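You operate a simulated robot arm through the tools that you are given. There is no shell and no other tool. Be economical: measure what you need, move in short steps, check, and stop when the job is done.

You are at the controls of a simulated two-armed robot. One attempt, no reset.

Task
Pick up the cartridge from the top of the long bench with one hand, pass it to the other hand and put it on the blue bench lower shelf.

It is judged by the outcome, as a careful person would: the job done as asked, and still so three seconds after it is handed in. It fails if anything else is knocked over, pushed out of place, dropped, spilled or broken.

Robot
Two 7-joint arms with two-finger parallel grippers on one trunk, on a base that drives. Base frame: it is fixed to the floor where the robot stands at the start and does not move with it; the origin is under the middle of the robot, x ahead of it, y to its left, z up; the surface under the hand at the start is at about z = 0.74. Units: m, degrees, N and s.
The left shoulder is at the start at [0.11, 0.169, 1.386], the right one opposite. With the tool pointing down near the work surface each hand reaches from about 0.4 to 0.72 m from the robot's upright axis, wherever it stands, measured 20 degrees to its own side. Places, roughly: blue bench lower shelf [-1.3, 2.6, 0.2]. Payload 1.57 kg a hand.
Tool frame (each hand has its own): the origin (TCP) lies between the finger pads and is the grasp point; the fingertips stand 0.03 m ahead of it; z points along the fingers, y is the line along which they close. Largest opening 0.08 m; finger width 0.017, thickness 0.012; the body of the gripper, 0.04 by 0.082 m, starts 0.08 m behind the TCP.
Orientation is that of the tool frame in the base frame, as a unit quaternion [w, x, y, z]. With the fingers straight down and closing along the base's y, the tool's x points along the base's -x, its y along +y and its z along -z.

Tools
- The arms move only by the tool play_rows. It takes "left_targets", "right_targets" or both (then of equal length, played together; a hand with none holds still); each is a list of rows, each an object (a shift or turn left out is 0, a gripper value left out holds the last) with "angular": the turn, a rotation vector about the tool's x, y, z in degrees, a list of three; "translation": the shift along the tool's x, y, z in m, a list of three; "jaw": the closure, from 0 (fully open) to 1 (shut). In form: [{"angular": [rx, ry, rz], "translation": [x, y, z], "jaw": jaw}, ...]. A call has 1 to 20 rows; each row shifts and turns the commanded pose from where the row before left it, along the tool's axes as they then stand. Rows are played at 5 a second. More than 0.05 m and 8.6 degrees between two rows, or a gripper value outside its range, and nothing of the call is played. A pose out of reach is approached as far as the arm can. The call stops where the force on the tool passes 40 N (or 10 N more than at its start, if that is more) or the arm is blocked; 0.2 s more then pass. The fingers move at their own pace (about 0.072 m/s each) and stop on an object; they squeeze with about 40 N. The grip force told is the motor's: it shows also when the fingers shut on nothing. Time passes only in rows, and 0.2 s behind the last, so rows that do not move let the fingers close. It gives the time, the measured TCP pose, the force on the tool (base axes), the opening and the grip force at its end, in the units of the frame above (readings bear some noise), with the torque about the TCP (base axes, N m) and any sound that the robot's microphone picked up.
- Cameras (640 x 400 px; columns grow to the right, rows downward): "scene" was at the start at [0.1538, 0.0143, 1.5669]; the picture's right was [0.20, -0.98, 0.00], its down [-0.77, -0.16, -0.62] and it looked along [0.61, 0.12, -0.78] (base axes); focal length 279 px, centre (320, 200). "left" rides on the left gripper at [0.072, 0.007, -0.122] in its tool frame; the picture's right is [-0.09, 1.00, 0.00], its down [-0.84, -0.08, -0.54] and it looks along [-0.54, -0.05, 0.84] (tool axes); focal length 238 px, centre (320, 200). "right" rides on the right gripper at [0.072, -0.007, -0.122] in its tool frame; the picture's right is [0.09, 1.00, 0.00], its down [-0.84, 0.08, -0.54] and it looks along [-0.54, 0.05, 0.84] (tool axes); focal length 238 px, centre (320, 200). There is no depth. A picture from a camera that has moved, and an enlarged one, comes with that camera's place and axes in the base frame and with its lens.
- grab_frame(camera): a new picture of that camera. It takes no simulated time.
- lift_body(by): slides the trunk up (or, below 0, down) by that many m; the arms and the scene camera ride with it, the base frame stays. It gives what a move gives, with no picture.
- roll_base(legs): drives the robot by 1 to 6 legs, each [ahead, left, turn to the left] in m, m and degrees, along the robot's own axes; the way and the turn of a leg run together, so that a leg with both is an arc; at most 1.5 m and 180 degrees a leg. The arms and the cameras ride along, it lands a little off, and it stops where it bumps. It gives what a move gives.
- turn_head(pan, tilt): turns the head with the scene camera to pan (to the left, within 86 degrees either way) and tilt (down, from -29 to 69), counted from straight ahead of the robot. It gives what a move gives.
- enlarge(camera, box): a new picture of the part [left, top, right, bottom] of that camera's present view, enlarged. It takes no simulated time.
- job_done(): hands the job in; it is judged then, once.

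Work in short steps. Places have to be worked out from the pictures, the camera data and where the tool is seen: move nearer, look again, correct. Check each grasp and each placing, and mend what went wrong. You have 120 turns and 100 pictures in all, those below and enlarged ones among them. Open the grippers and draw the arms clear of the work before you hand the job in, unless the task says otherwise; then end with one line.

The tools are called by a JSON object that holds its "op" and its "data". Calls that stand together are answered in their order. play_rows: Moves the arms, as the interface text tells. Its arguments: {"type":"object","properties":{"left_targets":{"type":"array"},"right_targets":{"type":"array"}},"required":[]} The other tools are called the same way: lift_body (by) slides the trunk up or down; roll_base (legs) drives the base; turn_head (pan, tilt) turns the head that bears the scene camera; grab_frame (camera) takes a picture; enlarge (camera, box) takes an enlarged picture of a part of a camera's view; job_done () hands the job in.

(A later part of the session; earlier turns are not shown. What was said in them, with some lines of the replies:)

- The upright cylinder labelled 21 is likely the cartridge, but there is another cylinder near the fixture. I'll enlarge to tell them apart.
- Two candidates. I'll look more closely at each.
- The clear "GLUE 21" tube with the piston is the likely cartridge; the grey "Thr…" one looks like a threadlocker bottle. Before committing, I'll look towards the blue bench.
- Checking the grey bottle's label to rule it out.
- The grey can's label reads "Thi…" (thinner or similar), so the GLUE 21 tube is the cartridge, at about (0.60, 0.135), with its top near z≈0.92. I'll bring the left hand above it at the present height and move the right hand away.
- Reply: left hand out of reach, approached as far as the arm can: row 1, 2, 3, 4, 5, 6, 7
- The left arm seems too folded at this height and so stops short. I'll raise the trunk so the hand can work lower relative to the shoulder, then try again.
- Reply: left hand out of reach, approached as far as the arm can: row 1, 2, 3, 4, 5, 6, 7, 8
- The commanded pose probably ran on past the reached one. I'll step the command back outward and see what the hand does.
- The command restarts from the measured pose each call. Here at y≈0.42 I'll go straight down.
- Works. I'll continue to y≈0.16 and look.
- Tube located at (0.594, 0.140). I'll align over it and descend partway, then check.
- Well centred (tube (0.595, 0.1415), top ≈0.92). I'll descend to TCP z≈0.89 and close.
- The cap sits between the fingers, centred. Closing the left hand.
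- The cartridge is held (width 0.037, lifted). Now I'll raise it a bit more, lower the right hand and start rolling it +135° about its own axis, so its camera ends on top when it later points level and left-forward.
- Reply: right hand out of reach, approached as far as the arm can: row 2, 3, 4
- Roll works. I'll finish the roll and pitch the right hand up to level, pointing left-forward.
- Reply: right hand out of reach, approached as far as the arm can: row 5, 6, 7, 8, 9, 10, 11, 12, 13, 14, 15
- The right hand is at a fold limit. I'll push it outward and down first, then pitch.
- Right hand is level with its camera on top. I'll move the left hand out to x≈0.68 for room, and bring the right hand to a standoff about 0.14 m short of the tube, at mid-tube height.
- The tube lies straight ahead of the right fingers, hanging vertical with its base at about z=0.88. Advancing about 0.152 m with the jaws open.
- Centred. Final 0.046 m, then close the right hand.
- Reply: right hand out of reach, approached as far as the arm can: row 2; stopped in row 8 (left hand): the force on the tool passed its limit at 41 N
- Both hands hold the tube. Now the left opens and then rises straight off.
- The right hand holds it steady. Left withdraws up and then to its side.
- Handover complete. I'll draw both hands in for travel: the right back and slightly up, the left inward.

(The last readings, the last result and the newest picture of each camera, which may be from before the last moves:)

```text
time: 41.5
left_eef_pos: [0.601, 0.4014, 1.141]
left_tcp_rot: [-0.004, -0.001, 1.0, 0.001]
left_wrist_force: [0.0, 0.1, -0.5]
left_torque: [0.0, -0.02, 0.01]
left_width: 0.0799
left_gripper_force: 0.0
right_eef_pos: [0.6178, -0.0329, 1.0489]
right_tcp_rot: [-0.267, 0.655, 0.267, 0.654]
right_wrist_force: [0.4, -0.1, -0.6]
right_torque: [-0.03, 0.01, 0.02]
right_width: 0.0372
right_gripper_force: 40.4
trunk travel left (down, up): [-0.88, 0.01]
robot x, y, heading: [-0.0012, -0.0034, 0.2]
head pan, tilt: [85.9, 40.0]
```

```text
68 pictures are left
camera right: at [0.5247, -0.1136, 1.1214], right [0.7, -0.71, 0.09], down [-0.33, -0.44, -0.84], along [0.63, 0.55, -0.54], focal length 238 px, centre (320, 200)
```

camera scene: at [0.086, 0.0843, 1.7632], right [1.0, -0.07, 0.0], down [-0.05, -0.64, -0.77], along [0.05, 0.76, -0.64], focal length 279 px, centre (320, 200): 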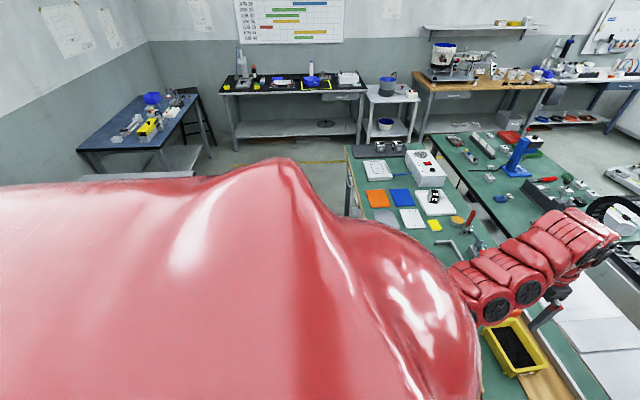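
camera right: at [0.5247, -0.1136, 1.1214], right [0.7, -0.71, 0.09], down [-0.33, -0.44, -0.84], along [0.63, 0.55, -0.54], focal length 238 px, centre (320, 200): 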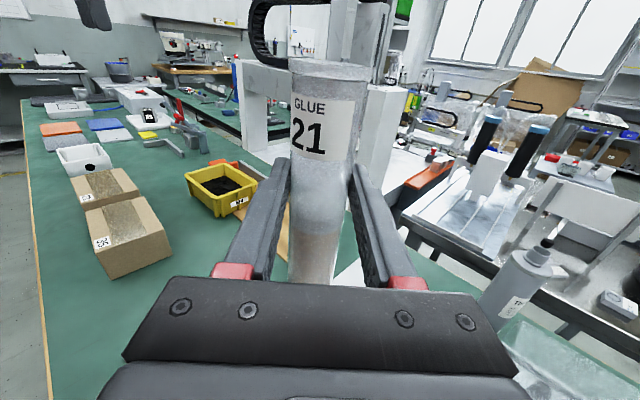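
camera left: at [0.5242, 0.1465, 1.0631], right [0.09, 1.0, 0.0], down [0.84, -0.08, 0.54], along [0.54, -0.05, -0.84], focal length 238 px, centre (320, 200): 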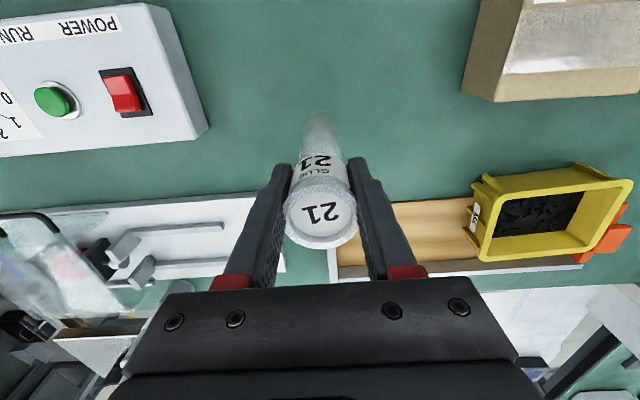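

Tube is firm in the right hand. I'll back off the bench slightly, turn left 60° and look around.

{"op": "roll_base", "data": {"legs": [[-0.12, 0, 0], [0, 0, 60]]}}

{"op": "turn_head", "data": {"pan": 30, "tilt": 35}}

{"op": "grab_frame", "data": {"camera": "scene"}}

```text
time: 45.4
left_eef_pos: [-0.1714, 0.722, 1.1397]
left_tcp_rot: [-0.003, -0.506, 0.863, -0.001]
left_wrist_force: [0.7, 0.0, -0.4]
left_torque: [0.01, -0.03, 0.03]
left_width: 0.0801
left_gripper_force: 0.0
right_eef_pos: [0.2132, 0.5208, 1.0479]
right_tcp_rot: [-0.56, 0.431, 0.561, 0.43]
right_wrist_force: [-0.2, -0.1, -1.1]
right_torque: [-0.01, 0.0, -0.01]
right_width: 0.0372
right_gripper_force: 39.8
trunk travel left (down, up): [-0.88, 0.01]
robot x, y, heading: [-0.12, 0.0047, 60.6]
head pan, tilt: [85.9, 40.0]
```

```text
time: 46.7
left_eef_pos: [-0.1713, 0.7216, 1.1413]
left_tcp_rot: [-0.004, -0.505, 0.863, 0.0]
left_wrist_force: [-0.1, 0.2, -0.5]
left_torque: [0.03, 0.0, 0.02]
left_width: 0.08
left_gripper_force: 0.1
right_eef_pos: [0.2126, 0.5202, 1.0492]
right_tcp_rot: [-0.56, 0.432, 0.561, 0.431]
right_wrist_force: [0.8, -0.2, -1.3]
right_torque: [-0.01, 0.0, 0.0]
right_width: 0.0372
right_gripper_force: 40.1
trunk travel left (down, up): [-0.88, 0.01]
robot x, y, heading: [-0.1211, -0.0021, 60.4]
head pan, tilt: [30.0, 35.0]
```

```text
67 pictures are left
camera scene: at [-0.0811, 0.1574, 1.7708], right [1.0, 0.01, 0.0], down [0.01, -0.57, -0.82], along [-0.01, 0.82, -0.57], focal length 279 px, centre (320, 200)
```

scene: 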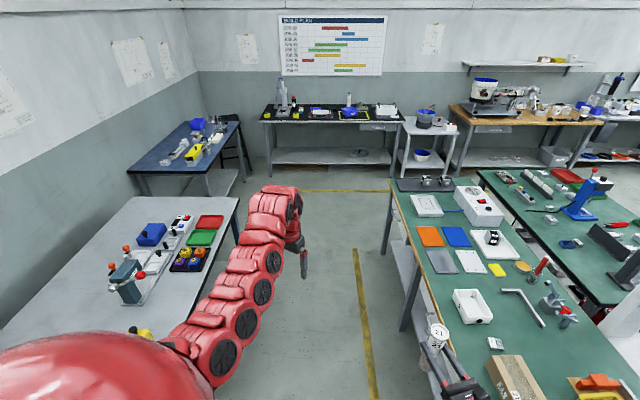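

Clear view: aisle from x≈-0.56 to 0.41; blue bench occupies about x -1.46…-0.88, y 1.9…3.0, its shelf open to the aisle. I'll turn to face +y and drive up the aisle.

{"op": "roll_base", "data": {"legs": [[0, 0, 29.6], [1.4, -0.04, 0]]}}

{"op": "turn_head", "data": {"pan": 50, "tilt": 35}}

{"op": "grab_frame", "data": {"camera": "scene"}}

```text
time: 55.0
left_eef_pos: [-0.4907, 1.9681, 1.1403]
left_tcp_rot: [0.002, 0.71, -0.704, 0.002]
left_wrist_force: [0.6, 0.5, 0.4]
left_torque: [0.0, -0.02, 0.0]
left_width: 0.0801
left_gripper_force: 0.1
right_eef_pos: [-0.0558, 1.9861, 1.0473]
right_tcp_rot: [-0.652, 0.272, 0.654, 0.272]
right_wrist_force: [0.5, 0.8, -0.8]
right_torque: [0.01, -0.01, -0.01]
right_width: 0.0372
right_gripper_force: 39.6
trunk travel left (down, up): [-0.88, 0.01]
robot x, y, heading: [-0.0864, 1.3711, 90.3]
head pan, tilt: [30.0, 35.0]
```

```text
time: 55.8
left_eef_pos: [-0.4897, 1.9685, 1.1396]
left_tcp_rot: [0.003, 0.71, -0.704, 0.001]
left_wrist_force: [-0.1, 0.6, 0.0]
left_torque: [-0.02, -0.02, 0.02]
left_width: 0.0803
left_gripper_force: 0.0
right_eef_pos: [-0.0556, 1.9866, 1.0485]
right_tcp_rot: [-0.652, 0.273, 0.653, 0.272]
right_wrist_force: [0.8, 0.8, -1.1]
right_torque: [-0.02, 0.01, 0.01]
right_width: 0.0372
right_gripper_force: 40.1
trunk travel left (down, up): [-0.88, 0.01]
robot x, y, heading: [-0.0844, 1.3707, 90.4]
head pan, tilt: [50.0, 35.0]
```

```text
66 pictures are left
camera scene: at [-0.1534, 1.5054, 1.7708], right [0.64, 0.77, 0.0], down [0.44, -0.37, -0.82], along [-0.63, 0.52, -0.57], focal length 279 px, centre (320, 200)
```

scene: 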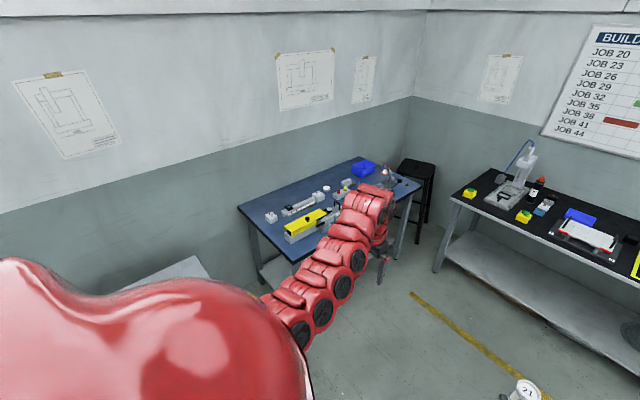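

I'll drive on into the open area beside the blue bench, then turn to face it.

{"op": "roll_base", "data": {"legs": [[1.0, -0.08, 0], [0, 0, 90]]}}

{"op": "turn_head", "data": {"pan": 0, "tilt": 35}}

{"op": "grab_frame", "data": {"camera": "scene"}}

```text
time: 64.8
left_eef_pos: [-0.6013, 1.9605, 1.1399]
left_tcp_rot: [0.001, 1.0, 0.001, 0.004]
left_wrist_force: [-0.1, 0.4, 1.0]
left_torque: [-0.02, 0.03, 0.02]
left_width: 0.0799
left_gripper_force: 0.0
right_eef_pos: [-0.6167, 2.3954, 1.0485]
right_tcp_rot: [-0.654, -0.267, 0.656, -0.266]
right_wrist_force: [0.5, 0.4, -0.9]
right_torque: [0.03, 0.0, 0.02]
right_width: 0.0372
right_gripper_force: 40.0
trunk travel left (down, up): [-0.88, 0.01]
robot x, y, heading: [0.0031, 2.3603, 180.0]
head pan, tilt: [50.0, 35.0]
```

```text
time: 66.0
left_eef_pos: [-0.6016, 1.9608, 1.1405]
left_tcp_rot: [0.001, 1.0, 0.001, 0.003]
left_wrist_force: [0.1, 0.4, -0.1]
left_torque: [-0.02, 0.01, 0.02]
left_width: 0.0801
left_gripper_force: 0.0
right_eef_pos: [-0.6163, 2.3937, 1.0497]
right_tcp_rot: [-0.655, -0.266, 0.655, -0.266]
right_wrist_force: [0.1, 0.5, -0.2]
right_torque: [0.02, -0.03, 0.0]
right_width: 0.0374
right_gripper_force: 40.4
trunk travel left (down, up): [-0.88, 0.01]
robot x, y, heading: [0.0026, 2.3619, 180.0]
head pan, tilt: [0.0, 35.0]
```

```text
65 pictures are left
camera scene: at [-0.1683, 2.3609, 1.7708], right [0.0, 1.0, 0.0], down [0.57, 0.0, -0.82], along [-0.82, 0.0, -0.57], focal length 279 px, centre (320, 200)
```

scene: 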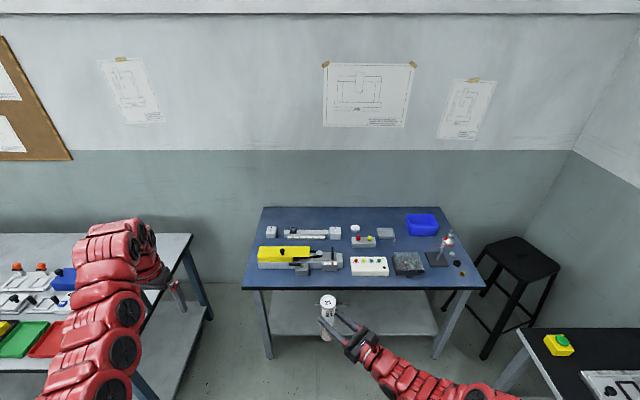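

Robot faces the bench: front edge x≈-0.93, shelf front x≈-1.05 at z 0.2, y 2.08–3.04. I'll yaw the right hand 45° to point straight ahead, shifting it to its own side.

{"op": "play_rows", "data": {"right_targets": [{"angular": [-7.5, 0, 0], "translation": [0, 0.028, 0]}, {"angular": [-7.5, 0, 0], "translation": [0, 0.028, 0]}, {"angular": [-7.5, 0, 0], "translation": [0, 0.028, 0]}, {"angular": [-7.5, 0, 0], "translation": [0, 0.028, 0]}, {"angular": [-7.5, 0, 0], "translation": [0, 0.028, 0]}, {"angular": [-7.5, 0, 0], "translation": [0, 0.028, 0]}, {}]}}

{"op": "grab_frame", "data": {"camera": "scene"}}

```text
time: 67.6
left_eef_pos: [-0.602, 1.9615, 1.1402]
left_tcp_rot: [0.001, 1.0, 0.001, 0.004]
left_wrist_force: [0.0, -0.7, -0.2]
left_torque: [-0.01, 0.02, 0.02]
left_width: 0.0802
left_gripper_force: 0.1
right_eef_pos: [-0.6872, 2.5431, 1.0473]
right_tcp_rot: [-0.707, 0.004, 0.708, 0.005]
right_wrist_force: [-0.2, -0.9, -1.0]
right_torque: [-0.02, -0.02, 0.0]
right_width: 0.0372
right_gripper_force: 40.0
trunk travel left (down, up): [-0.88, 0.01]
robot x, y, heading: [0.0052, 2.3587, 180.2]
head pan, tilt: [0.0, 35.0]
```

```text
64 pictures are left
camera scene: at [-0.1682, 2.3611, 1.7708], right [0.0, 1.0, 0.0], down [0.57, 0.0, -0.82], along [-0.82, 0.0, -0.57], focal length 279 px, centre (320, 200)
```

scene: 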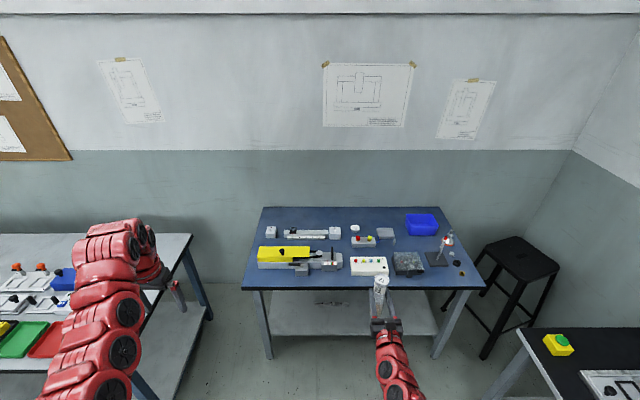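

Now the hand points straight ahead. I'll turn the base 20° further left (so the left arm stays off the bench) and lower the trunk 0.65 m out in the open.

{"op": "roll_base", "data": {"legs": [[0, 0, 20]]}}

{"op": "lift_body", "data": {"by": -0.65}}

{"op": "turn_head", "data": {"pan": -15, "tilt": 25}}

{"op": "grab_frame", "data": {"camera": "scene"}}

{"op": "grab_frame", "data": {"camera": "right"}}

```text
time: 69.1
left_eef_pos: [-0.4242, 1.776, 1.1398]
left_tcp_rot: [0.0, 0.984, 0.179, 0.003]
left_wrist_force: [0.4, -0.7, -0.9]
left_torque: [-0.03, 0.0, -0.01]
left_width: 0.0799
left_gripper_force: 0.0
right_eef_pos: [-0.7076, 2.2916, 1.047]
right_tcp_rot: [-0.696, -0.122, 0.697, -0.121]
right_wrist_force: [0.0, 0.5, -0.8]
right_torque: [-0.01, 0.01, -0.02]
right_width: 0.0373
right_gripper_force: 39.5
trunk travel left (down, up): [-0.88, 0.01]
robot x, y, heading: [0.0015, 2.3644, -159.4]
head pan, tilt: [0.0, 35.0]
```

```text
refused: -0.65 is not a number from -0.4 to 0.4
```

```text
time: 69.9
left_eef_pos: [-0.4238, 1.7744, 1.14]
left_tcp_rot: [0.0, 0.984, 0.179, 0.004]
left_wrist_force: [0.5, -0.5, 0.3]
left_torque: [0.0, -0.02, -0.01]
left_width: 0.0799
left_gripper_force: 0.0
right_eef_pos: [-0.7079, 2.2913, 1.0479]
right_tcp_rot: [-0.696, -0.122, 0.697, -0.12]
right_wrist_force: [0.6, 0.5, -0.5]
right_torque: [-0.03, -0.02, -0.01]
right_width: 0.0372
right_gripper_force: 39.3
trunk travel left (down, up): [-0.88, 0.01]
robot x, y, heading: [0.003, 2.363, -159.3]
head pan, tilt: [-15.0, 25.0]
```

```text
63 pictures are left
camera scene: at [-0.1667, 2.3238, 1.7865], right [-0.1, 1.0, 0.0], down [0.42, 0.04, -0.91], along [-0.9, -0.09, -0.42], focal length 279 px, centre (320, 200)
```

scene: 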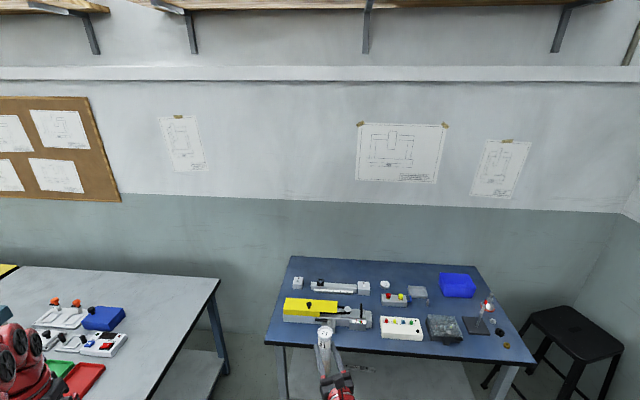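

```text
62 pictures are left
camera right: at [-0.5909, 2.3251, 1.1204], right [-0.34, 0.94, 0.09], down [0.48, 0.26, -0.84], along [-0.81, -0.24, -0.54], focal length 238 px, centre (320, 200)
```

right: 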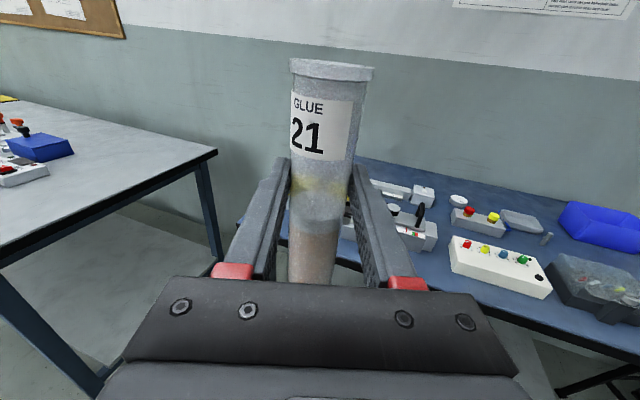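

I'll shift a bit away from the grey table first, then lower the trunk in two steps.

{"op": "roll_base", "data": {"legs": [[-0.09, -0.1, 0]]}}

{"op": "lift_body", "data": {"by": -0.4}}

{"op": "lift_body", "data": {"by": -0.25}}

{"op": "grab_frame", "data": {"camera": "scene"}}

{"op": "grab_frame", "data": {"camera": "right"}}

```text
time: 71.2
left_eef_pos: [-0.3769, 1.8971, 1.138]
left_tcp_rot: [0.0, 0.984, 0.179, 0.004]
left_wrist_force: [-1.4, -0.1, -0.5]
left_torque: [0.06, 0.01, -0.03]
left_width: 0.08
left_gripper_force: 0.1
right_eef_pos: [-0.6602, 2.4105, 1.0474]
right_tcp_rot: [-0.696, -0.123, 0.697, -0.121]
right_wrist_force: [-0.3, 0.4, -0.7]
right_torque: [0.01, -0.01, 0.01]
right_width: 0.0372
right_gripper_force: 40.2
trunk travel left (down, up): [-0.88, 0.01]
robot x, y, heading: [0.0471, 2.4829, -159.7]
head pan, tilt: [-15.0, 25.0]
```

```text
time: 75.0
left_eef_pos: [-0.3762, 1.8969, 0.7411]
left_tcp_rot: [0.001, 0.984, 0.179, 0.004]
left_wrist_force: [0.2, -0.6, -0.5]
left_torque: [0.03, -0.01, -0.01]
left_width: 0.0799
left_gripper_force: 0.1
right_eef_pos: [-0.6594, 2.4132, 0.6484]
right_tcp_rot: [-0.696, -0.122, 0.697, -0.121]
right_wrist_force: [0.5, 0.0, -0.5]
right_torque: [0.0, 0.02, -0.01]
right_width: 0.037
right_gripper_force: 40.6
trunk travel left (down, up): [-0.48, 0.41]
robot x, y, heading: [0.0476, 2.4825, -159.6]
head pan, tilt: [-15.0, 25.0]
```

```text
time: 77.6
left_eef_pos: [-0.3756, 1.8966, 0.4905]
left_tcp_rot: [0.0, 0.984, 0.179, 0.004]
left_wrist_force: [0.4, 0.1, 0.0]
left_torque: [-0.02, 0.01, -0.03]
left_width: 0.0801
left_gripper_force: 0.1
right_eef_pos: [-0.6599, 2.4133, 0.3971]
right_tcp_rot: [-0.696, -0.122, 0.697, -0.121]
right_wrist_force: [0.2, 1.2, -0.9]
right_torque: [0.02, -0.03, 0.0]
right_width: 0.0372
right_gripper_force: 40.2
trunk travel left (down, up): [-0.23, 0.66]
robot x, y, heading: [0.0496, 2.4822, -159.5]
head pan, tilt: [-15.0, 25.0]
```

```text
61 pictures are left
camera scene: at [-0.1192, 2.446, 1.1366], right [-0.09, 1.0, 0.0], down [0.42, 0.04, -0.91], along [-0.9, -0.09, -0.42], focal length 279 px, centre (320, 200)
```

scene: 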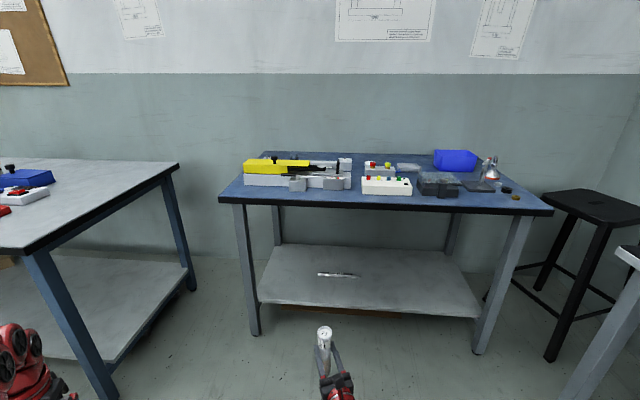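

```text
60 pictures are left
camera right: at [-0.5433, 2.4469, 0.4705], right [-0.34, 0.94, 0.09], down [0.48, 0.26, -0.84], along [-0.81, -0.24, -0.54], focal length 238 px, centre (320, 200)
```

right: 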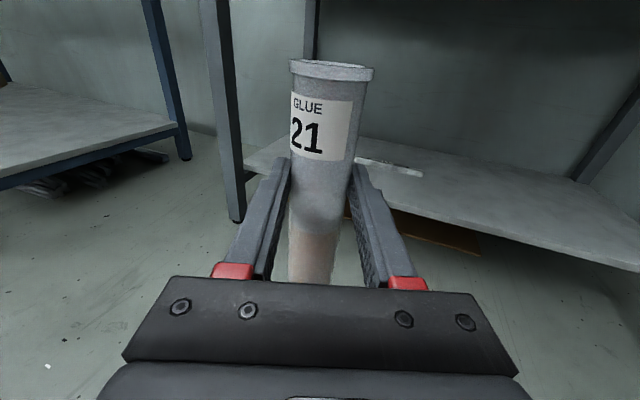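

Shelf seen: front edge x≈-1.02, with a pen-like item lying around (-1.25, 2.32–2.52). I'll aim for (-1.12, 2.42), in front of that item; the base tube clearance is ~0.1 m now. First I'll draw the left hand in for clearance, then drive forward partway.

{"op": "play_rows", "data": {"left_targets": [{"translation": [0.04, 0, 0]}, {"translation": [0.04, 0, 0]}, {"translation": [0.04, 0, 0]}, {}]}}

{"op": "roll_base", "data": {"legs": [[0.22, -0.1, 0]]}}

{"op": "grab_frame", "data": {"camera": "right"}}

{"op": "turn_head", "data": {"pan": 10, "tilt": 35}}

{"op": "grab_frame", "data": {"camera": "scene"}}

```text
time: 78.6
left_eef_pos: [-0.3149, 1.9007, 0.4379]
left_tcp_rot: [0.002, 0.984, 0.179, 0.004]
left_wrist_force: [-0.8, -0.2, -0.5]
left_torque: [0.0, -0.01, -0.01]
left_width: 0.0797
left_gripper_force: 0.0
left hand out of reach, approached as far as the arm can: row 1, 2, 3
right_eef_pos: [-0.6588, 2.4132, 0.3975]
right_tcp_rot: [-0.696, -0.121, 0.697, -0.12]
right_wrist_force: [0.2, 0.2, -0.6]
right_torque: [0.0, -0.02, -0.03]
right_width: 0.0371
right_gripper_force: 40.5
trunk travel left (down, up): [-0.23, 0.66]
robot x, y, heading: [0.0505, 2.485, -159.3]
head pan, tilt: [-15.0, 25.0]
```

```text
time: 80.4
left_eef_pos: [-0.5575, 1.9153, 0.4387]
left_tcp_rot: [0.001, 0.983, 0.182, 0.004]
left_wrist_force: [-0.7, 0.0, -0.4]
left_torque: [-0.02, 0.04, 0.0]
left_width: 0.08
left_gripper_force: 0.2
right_eef_pos: [-0.9032, 2.4239, 0.398]
right_tcp_rot: [-0.696, -0.124, 0.697, -0.123]
right_wrist_force: [0.3, 0.0, -0.6]
right_torque: [0.01, 0.0, -0.01]
right_width: 0.0375
right_gripper_force: 40.1
trunk travel left (down, up): [-0.23, 0.66]
robot x, y, heading: [-0.1967, 2.4996, -159.5]
head pan, tilt: [-15.0, 25.0]
```

```text
59 pictures are left
camera right: at [-0.7871, 2.4593, 0.4703], right [-0.34, 0.93, 0.09], down [0.48, 0.26, -0.84], along [-0.81, -0.24, -0.54], focal length 238 px, centre (320, 200)
```

right: 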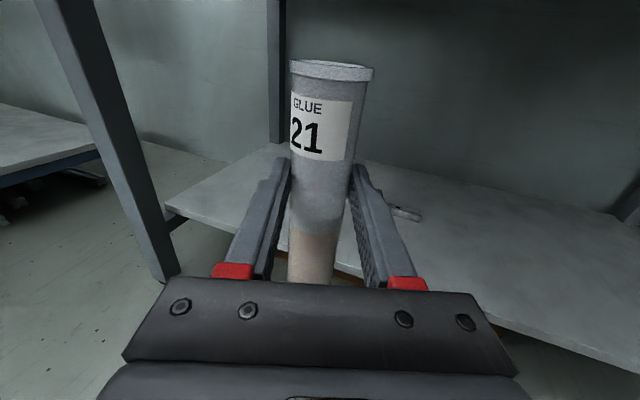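

```text
time: 81.2
left_eef_pos: [-0.5564, 1.9151, 0.4377]
left_tcp_rot: [0.001, 0.983, 0.181, 0.002]
left_wrist_force: [0.2, 0.5, -0.7]
left_torque: [0.03, 0.02, -0.01]
left_width: 0.0798
left_gripper_force: 0.0
right_eef_pos: [-0.9042, 2.4244, 0.3989]
right_tcp_rot: [-0.696, -0.124, 0.697, -0.123]
right_wrist_force: [-0.1, -0.3, -0.9]
right_torque: [-0.02, -0.01, 0.0]
right_width: 0.0371
right_gripper_force: 39.6
trunk travel left (down, up): [-0.23, 0.66]
robot x, y, heading: [-0.1994, 2.4967, -159.6]
head pan, tilt: [10.0, 35.0]
```

```text
58 pictures are left
camera scene: at [-0.3471, 2.4248, 1.1208], right [-0.51, 0.86, 0.0], down [0.49, 0.29, -0.82], along [-0.7, -0.42, -0.57], focal length 279 px, centre (320, 200)
```

scene: 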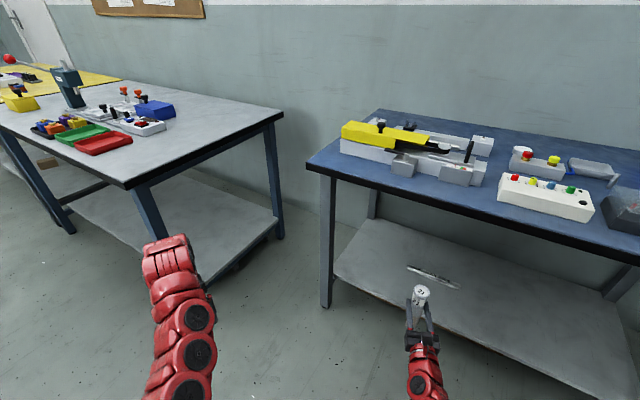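

Path is clear. Driving the remaining 0.2 m in.

{"op": "roll_base", "data": {"legs": [[0.2, -0.075, 0]]}}

{"op": "grab_frame", "data": {"camera": "right"}}

{"op": "turn_head", "data": {"pan": -20, "tilt": 45}}

{"op": "grab_frame", "data": {"camera": "scene"}}

```text
time: 82.9
left_eef_pos: [-0.7743, 1.9146, 0.4376]
left_tcp_rot: [0.001, 0.983, 0.182, 0.004]
left_wrist_force: [0.6, 0.5, 0.4]
left_torque: [-0.02, 0.0, 0.0]
left_width: 0.0801
left_gripper_force: 0.1
right_eef_pos: [-1.1191, 2.4233, 0.3973]
right_tcp_rot: [-0.696, -0.124, 0.697, -0.123]
right_wrist_force: [0.3, -0.3, -0.5]
right_torque: [-0.03, 0.04, -0.01]
right_width: 0.037
right_gripper_force: 40.3
trunk travel left (down, up): [-0.23, 0.66]
robot x, y, heading: [-0.4121, 2.5008, -159.4]
head pan, tilt: [10.0, 35.0]
```

```text
57 pictures are left
camera right: at [-1.0028, 2.4587, 0.4702], right [-0.34, 0.94, 0.09], down [0.48, 0.26, -0.84], along [-0.81, -0.24, -0.54], focal length 238 px, centre (320, 200)
```

right: 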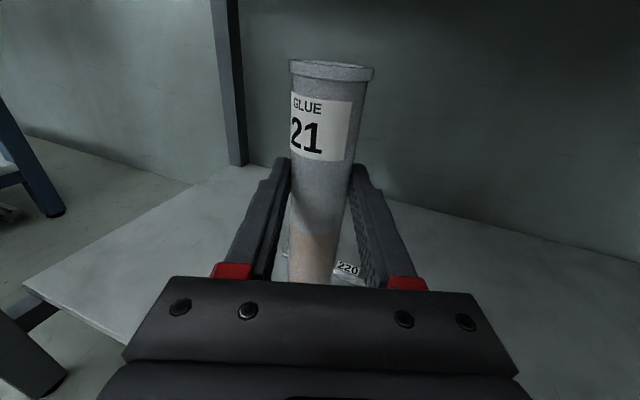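

```text
time: 83.9
left_eef_pos: [-0.773, 1.9145, 0.4372]
left_tcp_rot: [0.001, 0.984, 0.181, 0.004]
left_wrist_force: [0.8, 1.0, 0.2]
left_torque: [0.03, 0.0, 0.01]
left_width: 0.0802
left_gripper_force: 0.0
right_eef_pos: [-1.1185, 2.4238, 0.3961]
right_tcp_rot: [-0.696, -0.124, 0.697, -0.123]
right_wrist_force: [-0.3, 0.9, -1.4]
right_torque: [-0.02, -0.01, 0.0]
right_width: 0.0371
right_gripper_force: 40.0
trunk travel left (down, up): [-0.23, 0.66]
robot x, y, heading: [-0.4112, 2.4983, -159.5]
head pan, tilt: [-20.0, 45.0]
```

```text
56 pictures are left
camera scene: at [-0.5683, 2.4675, 1.106], right [-0.01, 1.0, 0.0], down [0.71, 0.01, -0.71], along [-0.71, -0.01, -0.71], focal length 279 px, centre (320, 200)
```

scene: 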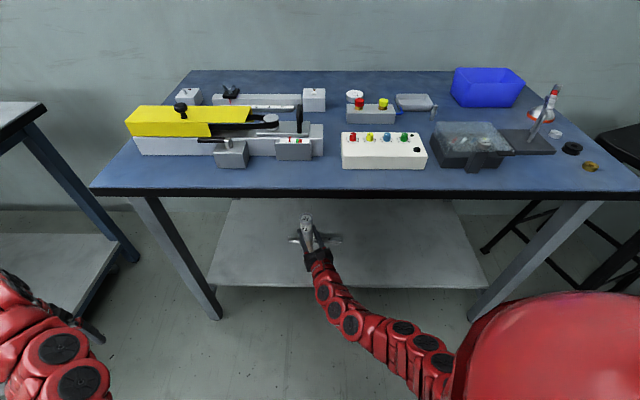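

The cartridge is over the shelf, with the "220" strip about 0.13 m further in. I'll go slightly deeper (0.02) and lower to just above the shelf.

{"op": "play_rows", "data": {"right_targets": [{"translation": [0, 0, 0.02]}, {"translation": [-0.02, 0, 0]}, {"translation": [-0.02, 0, 0]}, {"translation": [-0.02, 0, 0]}, {"translation": [-0.02, 0, 0]}, {}]}}

{"op": "grab_frame", "data": {"camera": "scene"}}

{"op": "enlarge", "data": {"camera": "scene", "box": [220, 190, 420, 310]}}

```text
time: 85.3
left_eef_pos: [-0.7715, 1.9141, 0.4375]
left_tcp_rot: [0.001, 0.983, 0.181, 0.003]
left_wrist_force: [-0.9, 0.0, -0.4]
left_torque: [0.0, 0.02, 0.02]
left_width: 0.0799
left_gripper_force: 0.0
right_eef_pos: [-1.1224, 2.4152, 0.3093]
right_tcp_rot: [-0.68, -0.125, 0.711, -0.128]
right_wrist_force: [0.1, 0.8, -1.2]
right_torque: [0.02, -0.02, 0.02]
right_width: 0.0369
right_gripper_force: 40.5
right hand out of reach, approached as far as the arm can: row 5
trunk travel left (down, up): [-0.23, 0.66]
robot x, y, heading: [-0.4099, 2.4973, -159.3]
head pan, tilt: [-20.0, 45.0]
```

```text
55 pictures are left
camera scene: at [-0.5683, 2.4676, 1.106], right [-0.01, 1.0, 0.0], down [0.71, 0.01, -0.71], along [-0.71, -0.01, -0.71], focal length 279 px, centre (320, 200)
```

scene: 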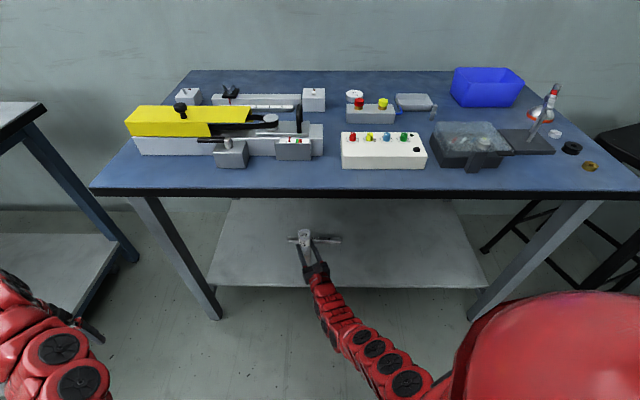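

```text
3.20 times, centred on (320, 250) of scene
camera zoom: at [-0.5683, 2.4676, 1.106], right [-0.01, 1.0, 0.0], down [0.71, 0.01, -0.71], along [-0.71, -0.01, -0.71], focal length 892 px, centre (320, 40)
```

zoom: 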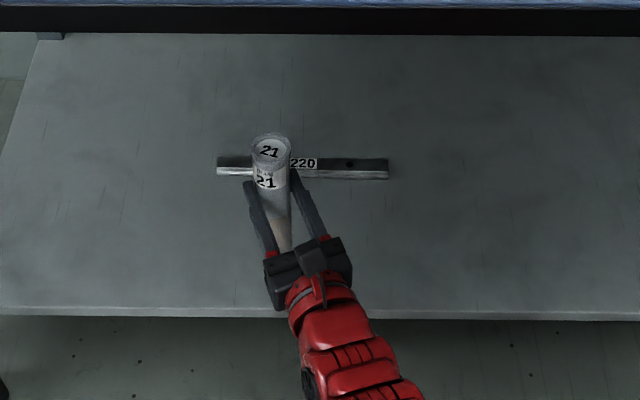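

The arm ran out of reach and tilted ~2.4°. I'll raise it back 0.03 m, restore the level, and do the rest by trunk.

{"op": "play_rows", "data": {"right_targets": [{"translation": [0.03, 0, -0.005]}, {"angular": [0, 2.4, 0]}, {}]}}

{"op": "lift_body", "data": {"by": -0.03}}

{"op": "enlarge", "data": {"camera": "scene", "box": [270, 215, 370, 295]}}

{"op": "grab_frame", "data": {"camera": "right"}}

```text
time: 86.1
left_eef_pos: [-0.7735, 1.915, 0.4386]
left_tcp_rot: [0.001, 0.983, 0.181, 0.003]
left_wrist_force: [0.9, -0.3, 0.5]
left_torque: [-0.01, -0.01, 0.0]
left_width: 0.0799
left_gripper_force: 0.0
right_eef_pos: [-1.1325, 2.418, 0.3471]
right_tcp_rot: [0.71, 0.121, -0.682, 0.125]
right_wrist_force: [0.1, 0.2, -0.7]
right_torque: [0.01, 0.01, 0.01]
right_width: 0.0371
right_gripper_force: 39.8
trunk travel left (down, up): [-0.23, 0.66]
robot x, y, heading: [-0.4122, 2.4974, -159.4]
head pan, tilt: [-20.0, 45.0]
```

```text
time: 86.8
left_eef_pos: [-0.7716, 1.9152, 0.4081]
left_tcp_rot: [0.002, 0.983, 0.182, 0.003]
left_wrist_force: [1.0, 0.2, 0.0]
left_torque: [0.01, -0.03, -0.01]
left_width: 0.08
left_gripper_force: 0.1
right_eef_pos: [-1.1323, 2.419, 0.3179]
right_tcp_rot: [0.711, 0.121, -0.682, 0.125]
right_wrist_force: [0.0, 0.7, -0.4]
right_torque: [-0.02, -0.04, 0.03]
right_width: 0.037
right_gripper_force: 39.9
trunk travel left (down, up): [-0.2, 0.69]
robot x, y, heading: [-0.4124, 2.5006, -159.1]
head pan, tilt: [-20.0, 45.0]
```

```text
5.00 times, centred on (320, 255) of scene
camera zoom: at [-0.5681, 2.4677, 1.076], right [-0.01, 1.0, 0.0], down [0.71, 0.01, -0.71], along [-0.71, -0.01, -0.71], focal length 1395 px, centre (320, -75)
```

zoom: 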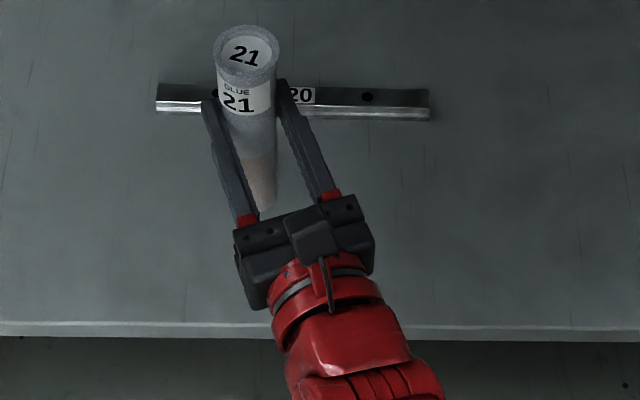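

```text
52 pictures are left
camera right: at [-1.0136, 2.4545, 0.3856], right [-0.34, 0.94, 0.09], down [0.45, 0.25, -0.86], along [-0.83, -0.25, -0.51], focal length 238 px, centre (320, 200)
```

right: 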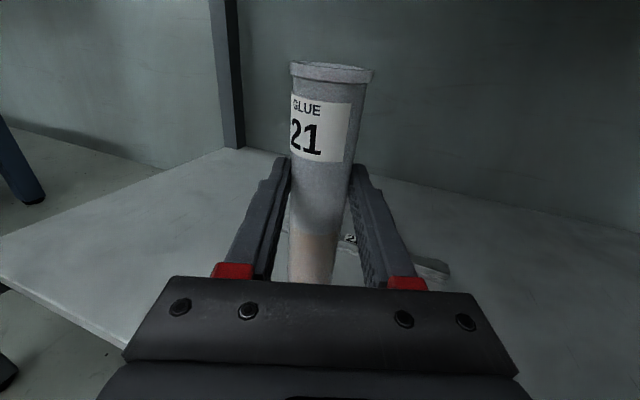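

The hand is now pitched up ~2.3°; I'll level it and check.

{"op": "play_rows", "data": {"right_targets": [{"angular": [0, -2.3, 0]}, {}]}}

```text
time: 87.4
left_eef_pos: [-0.7725, 1.9149, 0.4078]
left_tcp_rot: [0.001, 0.983, 0.181, 0.003]
left_wrist_force: [1.1, -0.5, -0.1]
left_torque: [-0.02, 0.02, -0.01]
left_width: 0.0803
left_gripper_force: 0.0
right_eef_pos: [-1.1338, 2.4189, 0.3176]
right_tcp_rot: [0.697, 0.123, -0.696, 0.122]
right_wrist_force: [-0.3, -1.0, -0.2]
right_torque: [-0.03, -0.01, -0.01]
right_width: 0.0369
right_gripper_force: 40.1
trunk travel left (down, up): [-0.2, 0.69]
robot x, y, heading: [-0.4092, 2.4999, -159.8]
head pan, tilt: [-20.0, 45.0]
```

Level now, base estimated ~0.02 above the shelf. I'll lower in fine trunk steps, watching the force.

{"op": "lift_body", "data": {"by": -0.012}}

{"op": "lift_body", "data": {"by": -0.004}}

{"op": "grab_frame", "data": {"camera": "right"}}

```text
time: 88.0
left_eef_pos: [-0.7735, 1.9135, 0.3957]
left_tcp_rot: [0.001, 0.984, 0.181, 0.003]
left_wrist_force: [-0.7, -1.0, 0.9]
left_torque: [0.0, 0.0, 0.02]
left_width: 0.0801
left_gripper_force: 0.2
right_eef_pos: [-1.1332, 2.4194, 0.3061]
right_tcp_rot: [0.696, 0.125, -0.696, 0.123]
right_wrist_force: [0.3, 0.1, -0.7]
right_torque: [0.02, -0.05, -0.01]
right_width: 0.0373
right_gripper_force: 40.6
trunk travel left (down, up): [-0.188, 0.702]
robot x, y, heading: [-0.4101, 2.4967, -159.5]
head pan, tilt: [-20.0, 45.0]
```

```text
time: 88.5
left_eef_pos: [-0.7721, 1.9149, 0.3923]
left_tcp_rot: [0.001, 0.983, 0.182, 0.002]
left_wrist_force: [0.7, -0.8, 0.2]
left_torque: [-0.01, 0.0, -0.03]
left_width: 0.0796
left_gripper_force: 0.0
right_eef_pos: [-1.1328, 2.4192, 0.3029]
right_tcp_rot: [0.696, 0.124, -0.696, 0.122]
right_wrist_force: [-0.1, -0.2, -0.6]
right_torque: [0.04, 0.0, 0.01]
right_width: 0.037
right_gripper_force: 40.2
trunk travel left (down, up): [-0.184, 0.706]
robot x, y, heading: [-0.4117, 2.4988, -159.5]
head pan, tilt: [-20.0, 45.0]
```

```text
51 pictures are left
camera right: at [-1.0164, 2.4537, 0.3746], right [-0.34, 0.94, 0.09], down [0.48, 0.26, -0.84], along [-0.81, -0.24, -0.54], focal length 238 px, centre (320, 200)
```

right: 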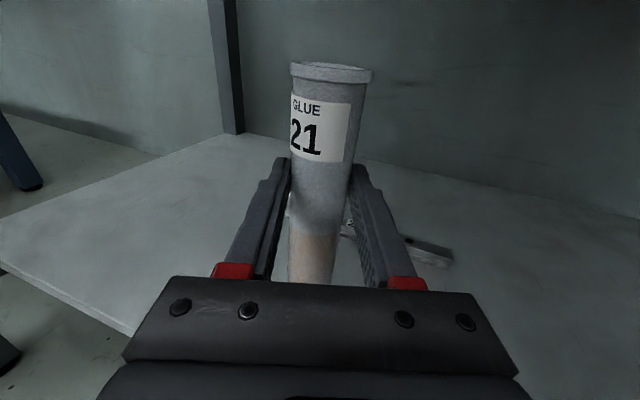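

No contact yet. Continuing with 4 mm steps.

{"op": "lift_body", "data": {"by": -0.004}}

{"op": "lift_body", "data": {"by": -0.003}}

```text
time: 89.1
left_eef_pos: [-0.772, 1.9144, 0.3868]
left_tcp_rot: [0.001, 0.983, 0.182, 0.003]
left_wrist_force: [0.0, 0.3, -0.3]
left_torque: [-0.01, 0.02, 0.03]
left_width: 0.0799
left_gripper_force: 0.1
right_eef_pos: [-1.1323, 2.4186, 0.2975]
right_tcp_rot: [0.696, 0.124, -0.696, 0.122]
right_wrist_force: [0.1, 0.2, -0.3]
right_torque: [-0.01, 0.0, 0.06]
right_width: 0.0369
right_gripper_force: 39.9
trunk travel left (down, up): [-0.18, 0.71]
robot x, y, heading: [-0.4128, 2.4966, -159.2]
head pan, tilt: [-20.0, 45.0]
```

```text
time: 89.6
left_eef_pos: [-0.7725, 1.9152, 0.3849]
left_tcp_rot: [0.001, 0.984, 0.18, 0.003]
left_wrist_force: [-0.5, 0.4, -0.3]
left_torque: [-0.03, 0.01, 0.0]
left_width: 0.0801
left_gripper_force: 0.0
right_eef_pos: [-1.1325, 2.4191, 0.2944]
right_tcp_rot: [0.696, 0.124, -0.696, 0.122]
right_wrist_force: [0.4, 0.1, -2.2]
right_torque: [-0.03, 0.02, -0.02]
right_width: 0.0368
right_gripper_force: 40.1
trunk travel left (down, up): [-0.177, 0.713]
robot x, y, heading: [-0.416, 2.4965, -159.3]
head pan, tilt: [-20.0, 45.0]
```

Let me look at the base of the tube.

{"op": "lift_body", "data": {"by": -0.003}}

{"op": "enlarge", "data": {"camera": "scene", "box": [285, 205, 345, 265]}}

{"op": "enlarge", "data": {"camera": "right", "box": [270, 200, 370, 290]}}

{"op": "grab_frame", "data": {"camera": "left"}}

```text
time: 90.1
left_eef_pos: [-0.7726, 1.914, 0.3813]
left_tcp_rot: [0.002, 0.983, 0.181, 0.003]
left_wrist_force: [-0.2, 0.3, 0.4]
left_torque: [-0.04, -0.05, 0.01]
left_width: 0.08
left_gripper_force: 0.1
right_eef_pos: [-1.1313, 2.4189, 0.291]
right_tcp_rot: [0.696, 0.123, -0.696, 0.123]
right_wrist_force: [-0.4, 0.1, -0.6]
right_torque: [-0.02, 0.0, -0.02]
right_width: 0.0371
right_gripper_force: 39.8
trunk travel left (down, up): [-0.174, 0.716]
robot x, y, heading: [-0.413, 2.5003, -159.4]
head pan, tilt: [-20.0, 45.0]
```

```text
6.67 times, centred on (315, 235) of scene
camera zoom: at [-0.5682, 2.4676, 1.05], right [-0.01, 1.0, 0.0], down [0.71, 0.01, -0.71], along [-0.71, -0.01, -0.71], focal length 1859 px, centre (353, -33)
```

zoom: 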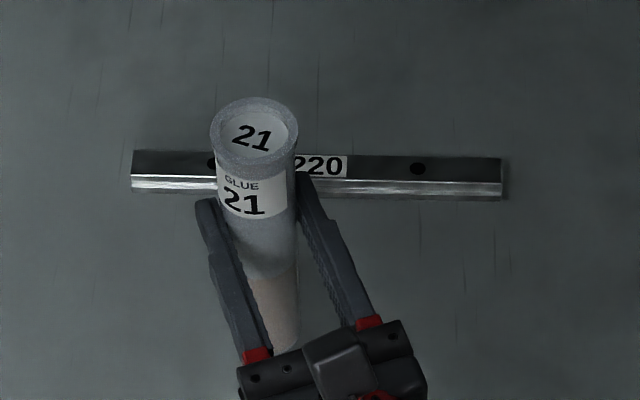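

```text
4.44 times, centred on (320, 245) of right
camera zoom: at [-1.0164, 2.4538, 0.3646], right [-0.34, 0.94, 0.09], down [0.48, 0.26, -0.84], along [-0.81, -0.24, -0.54], focal length 1059 px, centre (320, 0)
```

zoom: 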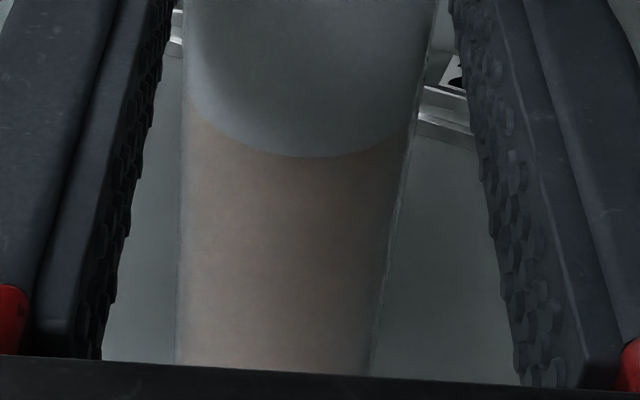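

```text
48 pictures are left
camera left: at [-0.7039, 1.9346, 0.5045], right [0.27, -0.96, 0.0], down [-0.81, -0.23, 0.54], along [-0.52, -0.15, -0.84], focal length 238 px, centre (320, 200)
```

left: 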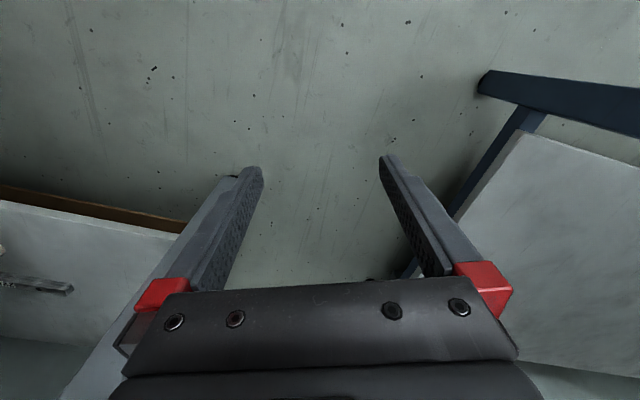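

No contact force yet; the strip's leftover gap isn't measurable from here. I'll keep lowering in small steps.

{"op": "lift_body", "data": {"by": -0.003}}

{"op": "lift_body", "data": {"by": -0.003}}

```text
time: 90.6
left_eef_pos: [-0.7738, 1.9138, 0.3788]
left_tcp_rot: [0.002, 0.983, 0.181, 0.003]
left_wrist_force: [0.1, 0.8, 0.5]
left_torque: [0.02, 0.05, 0.02]
left_width: 0.08
left_gripper_force: 0.0
right_eef_pos: [-1.1327, 2.4189, 0.2899]
right_tcp_rot: [0.696, 0.124, -0.696, 0.123]
right_wrist_force: [-0.7, 0.6, -1.1]
right_torque: [-0.01, 0.04, -0.01]
right_width: 0.0367
right_gripper_force: 40.2
trunk travel left (down, up): [-0.171, 0.719]
robot x, y, heading: [-0.4092, 2.4954, -159.4]
head pan, tilt: [-20.0, 45.0]
```

```text
time: 91.2
left_eef_pos: [-0.7726, 1.9147, 0.3763]
left_tcp_rot: [0.0, 0.983, 0.181, 0.003]
left_wrist_force: [0.5, -0.7, -0.5]
left_torque: [0.01, 0.02, 0.02]
left_width: 0.0799
left_gripper_force: 0.0
right_eef_pos: [-1.1321, 2.4196, 0.2856]
right_tcp_rot: [0.696, 0.123, -0.696, 0.122]
right_wrist_force: [-0.2, -0.2, -1.1]
right_torque: [-0.01, 0.02, 0.01]
right_width: 0.0369
right_gripper_force: 40.2
trunk travel left (down, up): [-0.168, 0.722]
robot x, y, heading: [-0.4097, 2.4994, -159.3]
head pan, tilt: [-20.0, 45.0]
```

Triangulating the strip's end from two cameras gives a shelf height nearer 0.16–0.18, so there is more to go. Continuing.

{"op": "lift_body", "data": {"by": -0.004}}

{"op": "lift_body", "data": {"by": -0.003}}

{"op": "lift_body", "data": {"by": -0.003}}

```text
time: 91.7
left_eef_pos: [-0.7725, 1.9142, 0.3713]
left_tcp_rot: [0.001, 0.983, 0.182, 0.003]
left_wrist_force: [-0.7, 0.8, 0.8]
left_torque: [-0.03, 0.0, -0.03]
left_width: 0.08
left_gripper_force: 0.0
right_eef_pos: [-1.1323, 2.42, 0.2821]
right_tcp_rot: [0.696, 0.125, -0.696, 0.123]
right_wrist_force: [-0.3, 0.5, -1.0]
right_torque: [-0.02, -0.01, 0.01]
right_width: 0.0367
right_gripper_force: 40.6
trunk travel left (down, up): [-0.164, 0.726]
robot x, y, heading: [-0.4093, 2.5004, -159.1]
head pan, tilt: [-20.0, 45.0]
```

```text
time: 92.2
left_eef_pos: [-0.7734, 1.914, 0.368]
left_tcp_rot: [0.001, 0.983, 0.181, 0.004]
left_wrist_force: [0.1, -0.1, 0.0]
left_torque: [-0.01, 0.02, 0.01]
left_width: 0.0801
left_gripper_force: 0.1
right_eef_pos: [-1.1323, 2.4185, 0.2793]
right_tcp_rot: [0.696, 0.124, -0.696, 0.122]
right_wrist_force: [-0.3, -0.5, -1.5]
right_torque: [0.03, -0.01, 0.02]
right_width: 0.0366
right_gripper_force: 39.9
trunk travel left (down, up): [-0.161, 0.729]
robot x, y, heading: [-0.4087, 2.499, -159.1]
head pan, tilt: [-20.0, 45.0]
```

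```text
time: 92.7
left_eef_pos: [-0.7732, 1.9144, 0.3665]
left_tcp_rot: [0.002, 0.983, 0.182, 0.003]
left_wrist_force: [0.7, 0.5, 0.1]
left_torque: [-0.01, -0.03, 0.01]
left_width: 0.08
left_gripper_force: 0.1
right_eef_pos: [-1.1325, 2.4183, 0.2778]
right_tcp_rot: [0.698, 0.123, -0.695, 0.122]
right_wrist_force: [-1.5, -0.3, 6.1]
right_torque: [-0.19, 0.28, 0.04]
right_width: 0.0365
right_gripper_force: 40.2
trunk travel left (down, up): [-0.158, 0.732]
robot x, y, heading: [-0.4115, 2.4964, -159.4]
head pan, tilt: [-20.0, 45.0]
```

Contact: +6 N upward at TCP z 0.278. I'll open the right hand.

{"op": "play_rows", "data": {"right_targets": [{"jaw": 0.5}, {"jaw": 0.2}, {"jaw": 0}, {}, {}]}}

{"op": "grab_frame", "data": {"camera": "right"}}

```text
time: 93.9
left_eef_pos: [-0.772, 1.9143, 0.367]
left_tcp_rot: [0.002, 0.983, 0.182, 0.003]
left_wrist_force: [-0.2, -0.1, 0.0]
left_torque: [0.02, 0.01, 0.02]
left_width: 0.0799
left_gripper_force: 0.1
right_eef_pos: [-1.1319, 2.4186, 0.2767]
right_tcp_rot: [0.697, 0.123, -0.696, 0.122]
right_wrist_force: [-0.3, 0.0, 0.1]
right_torque: [0.02, 0.0, -0.02]
right_width: 0.0799
right_gripper_force: 0.1
trunk travel left (down, up): [-0.158, 0.732]
robot x, y, heading: [-0.4081, 2.4979, -159.4]
head pan, tilt: [-20.0, 45.0]
```

```text
47 pictures are left
camera right: at [-1.0164, 2.4537, 0.3486], right [-0.34, 0.94, 0.09], down [0.48, 0.26, -0.84], along [-0.81, -0.24, -0.54], focal length 238 px, centre (320, 200)
```

right: 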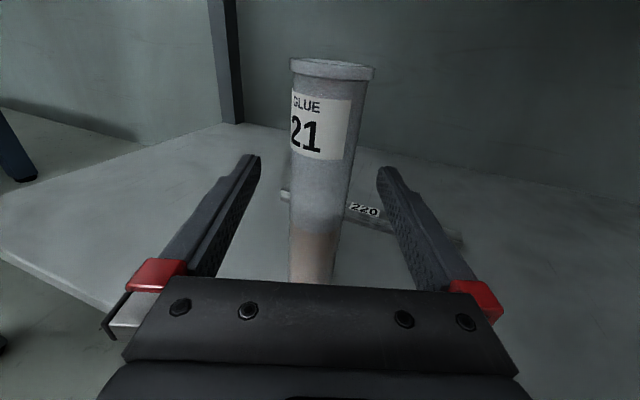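

The tube stands free and upright. Withdraw straight back along the fingers, first with the arm.

{"op": "play_rows", "data": {"right_targets": [{"translation": [0, 0, -0.02]}, {"translation": [0, 0, -0.03]}, {"translation": [0, 0, -0.03]}, {"translation": [0, 0, -0.03]}, {}]}}

{"op": "grab_frame", "data": {"camera": "right"}}

```text
time: 95.1
left_eef_pos: [-0.773, 1.915, 0.3661]
left_tcp_rot: [0.001, 0.983, 0.181, 0.003]
left_wrist_force: [0.2, 0.3, 0.6]
left_torque: [0.04, -0.04, 0.0]
left_width: 0.0799
left_gripper_force: 0.1
right_eef_pos: [-1.0518, 2.4492, 0.2677]
right_tcp_rot: [0.697, 0.123, -0.696, 0.123]
right_wrist_force: [-0.4, -0.1, -0.3]
right_torque: [0.02, 0.01, -0.01]
right_width: 0.0801
right_gripper_force: 0.0
right hand out of reach, approached as far as the arm can: row 3, 4
trunk travel left (down, up): [-0.158, 0.732]
robot x, y, heading: [-0.4103, 2.4975, -159.1]
head pan, tilt: [-20.0, 45.0]
```

```text
46 pictures are left
camera right: at [-0.9359, 2.4846, 0.3401], right [-0.34, 0.94, 0.09], down [0.48, 0.26, -0.84], along [-0.81, -0.24, -0.54], focal length 238 px, centre (320, 200)
```

right: 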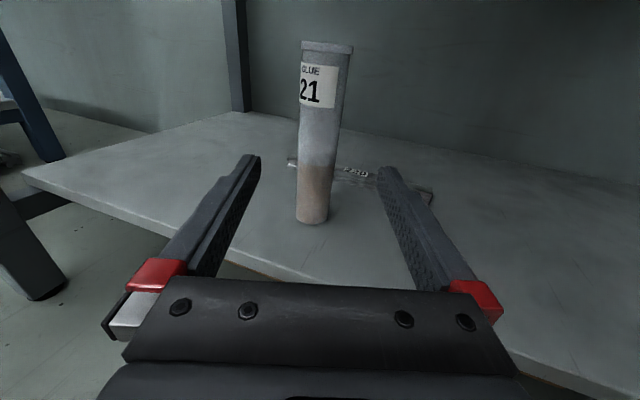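

The cartridge stands upright on the shelf and the fingers are clear of it. I'll back the base away along the same line.

{"op": "roll_base", "data": {"legs": [[-0.4, 0, 0]]}}

{"op": "lift_body", "data": {"by": 0.3}}

{"op": "turn_head", "data": {"pan": -15, "tilt": 35}}

{"op": "grab_frame", "data": {"camera": "scene"}}

{"op": "grab_frame", "data": {"camera": "right"}}

```text
time: 97.6
left_eef_pos: [-0.4035, 2.0536, 0.3649]
left_tcp_rot: [0.001, 0.984, 0.18, 0.003]
left_wrist_force: [0.2, 0.4, -0.6]
left_torque: [-0.02, 0.01, -0.01]
left_width: 0.0798
left_gripper_force: 0.0
right_eef_pos: [-0.6834, 2.5892, 0.2681]
right_tcp_rot: [0.697, 0.123, -0.696, 0.122]
right_wrist_force: [1.0, 0.4, -0.7]
right_torque: [-0.01, 0.0, 0.01]
right_width: 0.0799
right_gripper_force: 0.1
trunk travel left (down, up): [-0.158, 0.732]
robot x, y, heading: [-0.0465, 2.6346, -159.6]
head pan, tilt: [-20.0, 45.0]
```

```text
time: 100.6
left_eef_pos: [-0.4051, 2.0538, 0.6662]
left_tcp_rot: [0.002, 0.984, 0.18, 0.003]
left_wrist_force: [0.0, -0.3, 0.6]
left_torque: [0.01, 0.01, 0.0]
left_width: 0.08
left_gripper_force: 0.0
right_eef_pos: [-0.6838, 2.5893, 0.5681]
right_tcp_rot: [0.697, 0.122, -0.696, 0.122]
right_wrist_force: [-0.8, 0.3, -0.6]
right_torque: [-0.01, 0.05, 0.0]
right_width: 0.08
right_gripper_force: 0.1
trunk travel left (down, up): [-0.458, 0.432]
robot x, y, heading: [-0.0409, 2.6379, -159.2]
head pan, tilt: [-20.0, 45.0]
```

```text
time: 101.3
left_eef_pos: [-0.405, 2.0551, 0.6655]
left_tcp_rot: [0.001, 0.983, 0.181, 0.003]
left_wrist_force: [-0.7, -0.3, 0.0]
left_torque: [-0.01, -0.01, -0.01]
left_width: 0.08
left_gripper_force: 0.0
right_eef_pos: [-0.6837, 2.5903, 0.5682]
right_tcp_rot: [0.697, 0.123, -0.696, 0.122]
right_wrist_force: [-0.1, 0.2, 0.0]
right_torque: [0.01, -0.03, 0.02]
right_width: 0.08
right_gripper_force: 0.0
trunk travel left (down, up): [-0.458, 0.432]
robot x, y, heading: [-0.0436, 2.6339, -159.6]
head pan, tilt: [-15.0, 35.0]
```

```text
45 pictures are left
camera scene: at [-0.2056, 2.599, 1.3487], right [-0.1, 1.0, 0.0], down [0.57, 0.06, -0.82], along [-0.81, -0.08, -0.57], focal length 279 px, centre (320, 200)
```

scene: 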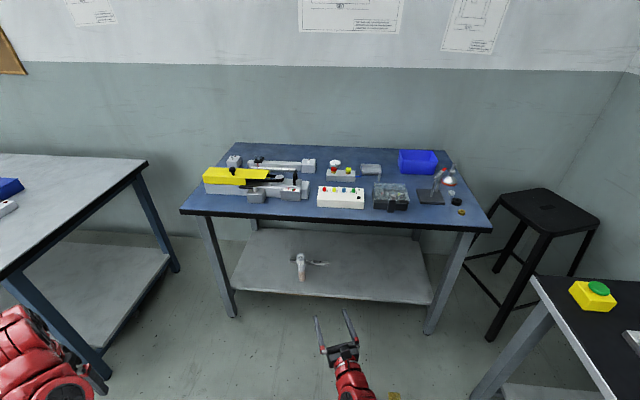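

```text
44 pictures are left
camera right: at [-0.5671, 2.6242, 0.6402], right [-0.34, 0.94, 0.09], down [0.48, 0.26, -0.84], along [-0.81, -0.24, -0.54], focal length 238 px, centre (320, 200)
```

right: 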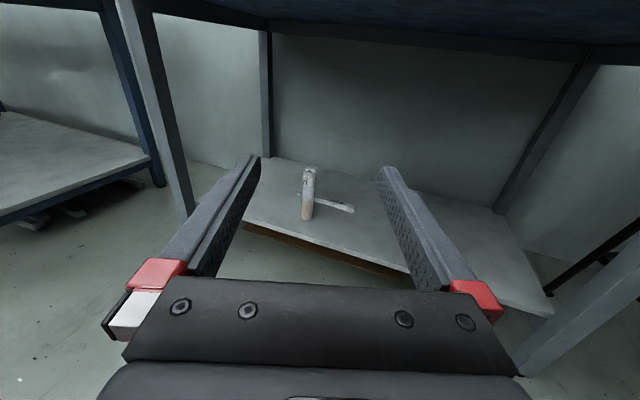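

The cartridge stands upright on the blue bench's lower shelf, nothing else has been disturbed, and both hands are open and clear. I'm handing it in.

{"op": "job_done", "data": {}}

```text
The job is handed in.
```

The GLUE 21 cartridge was picked up with the left hand, passed to the right hand, and now stands upright on the blue bench's lower shelf; both grippers are open and clear, and nothing else looked disturbed.
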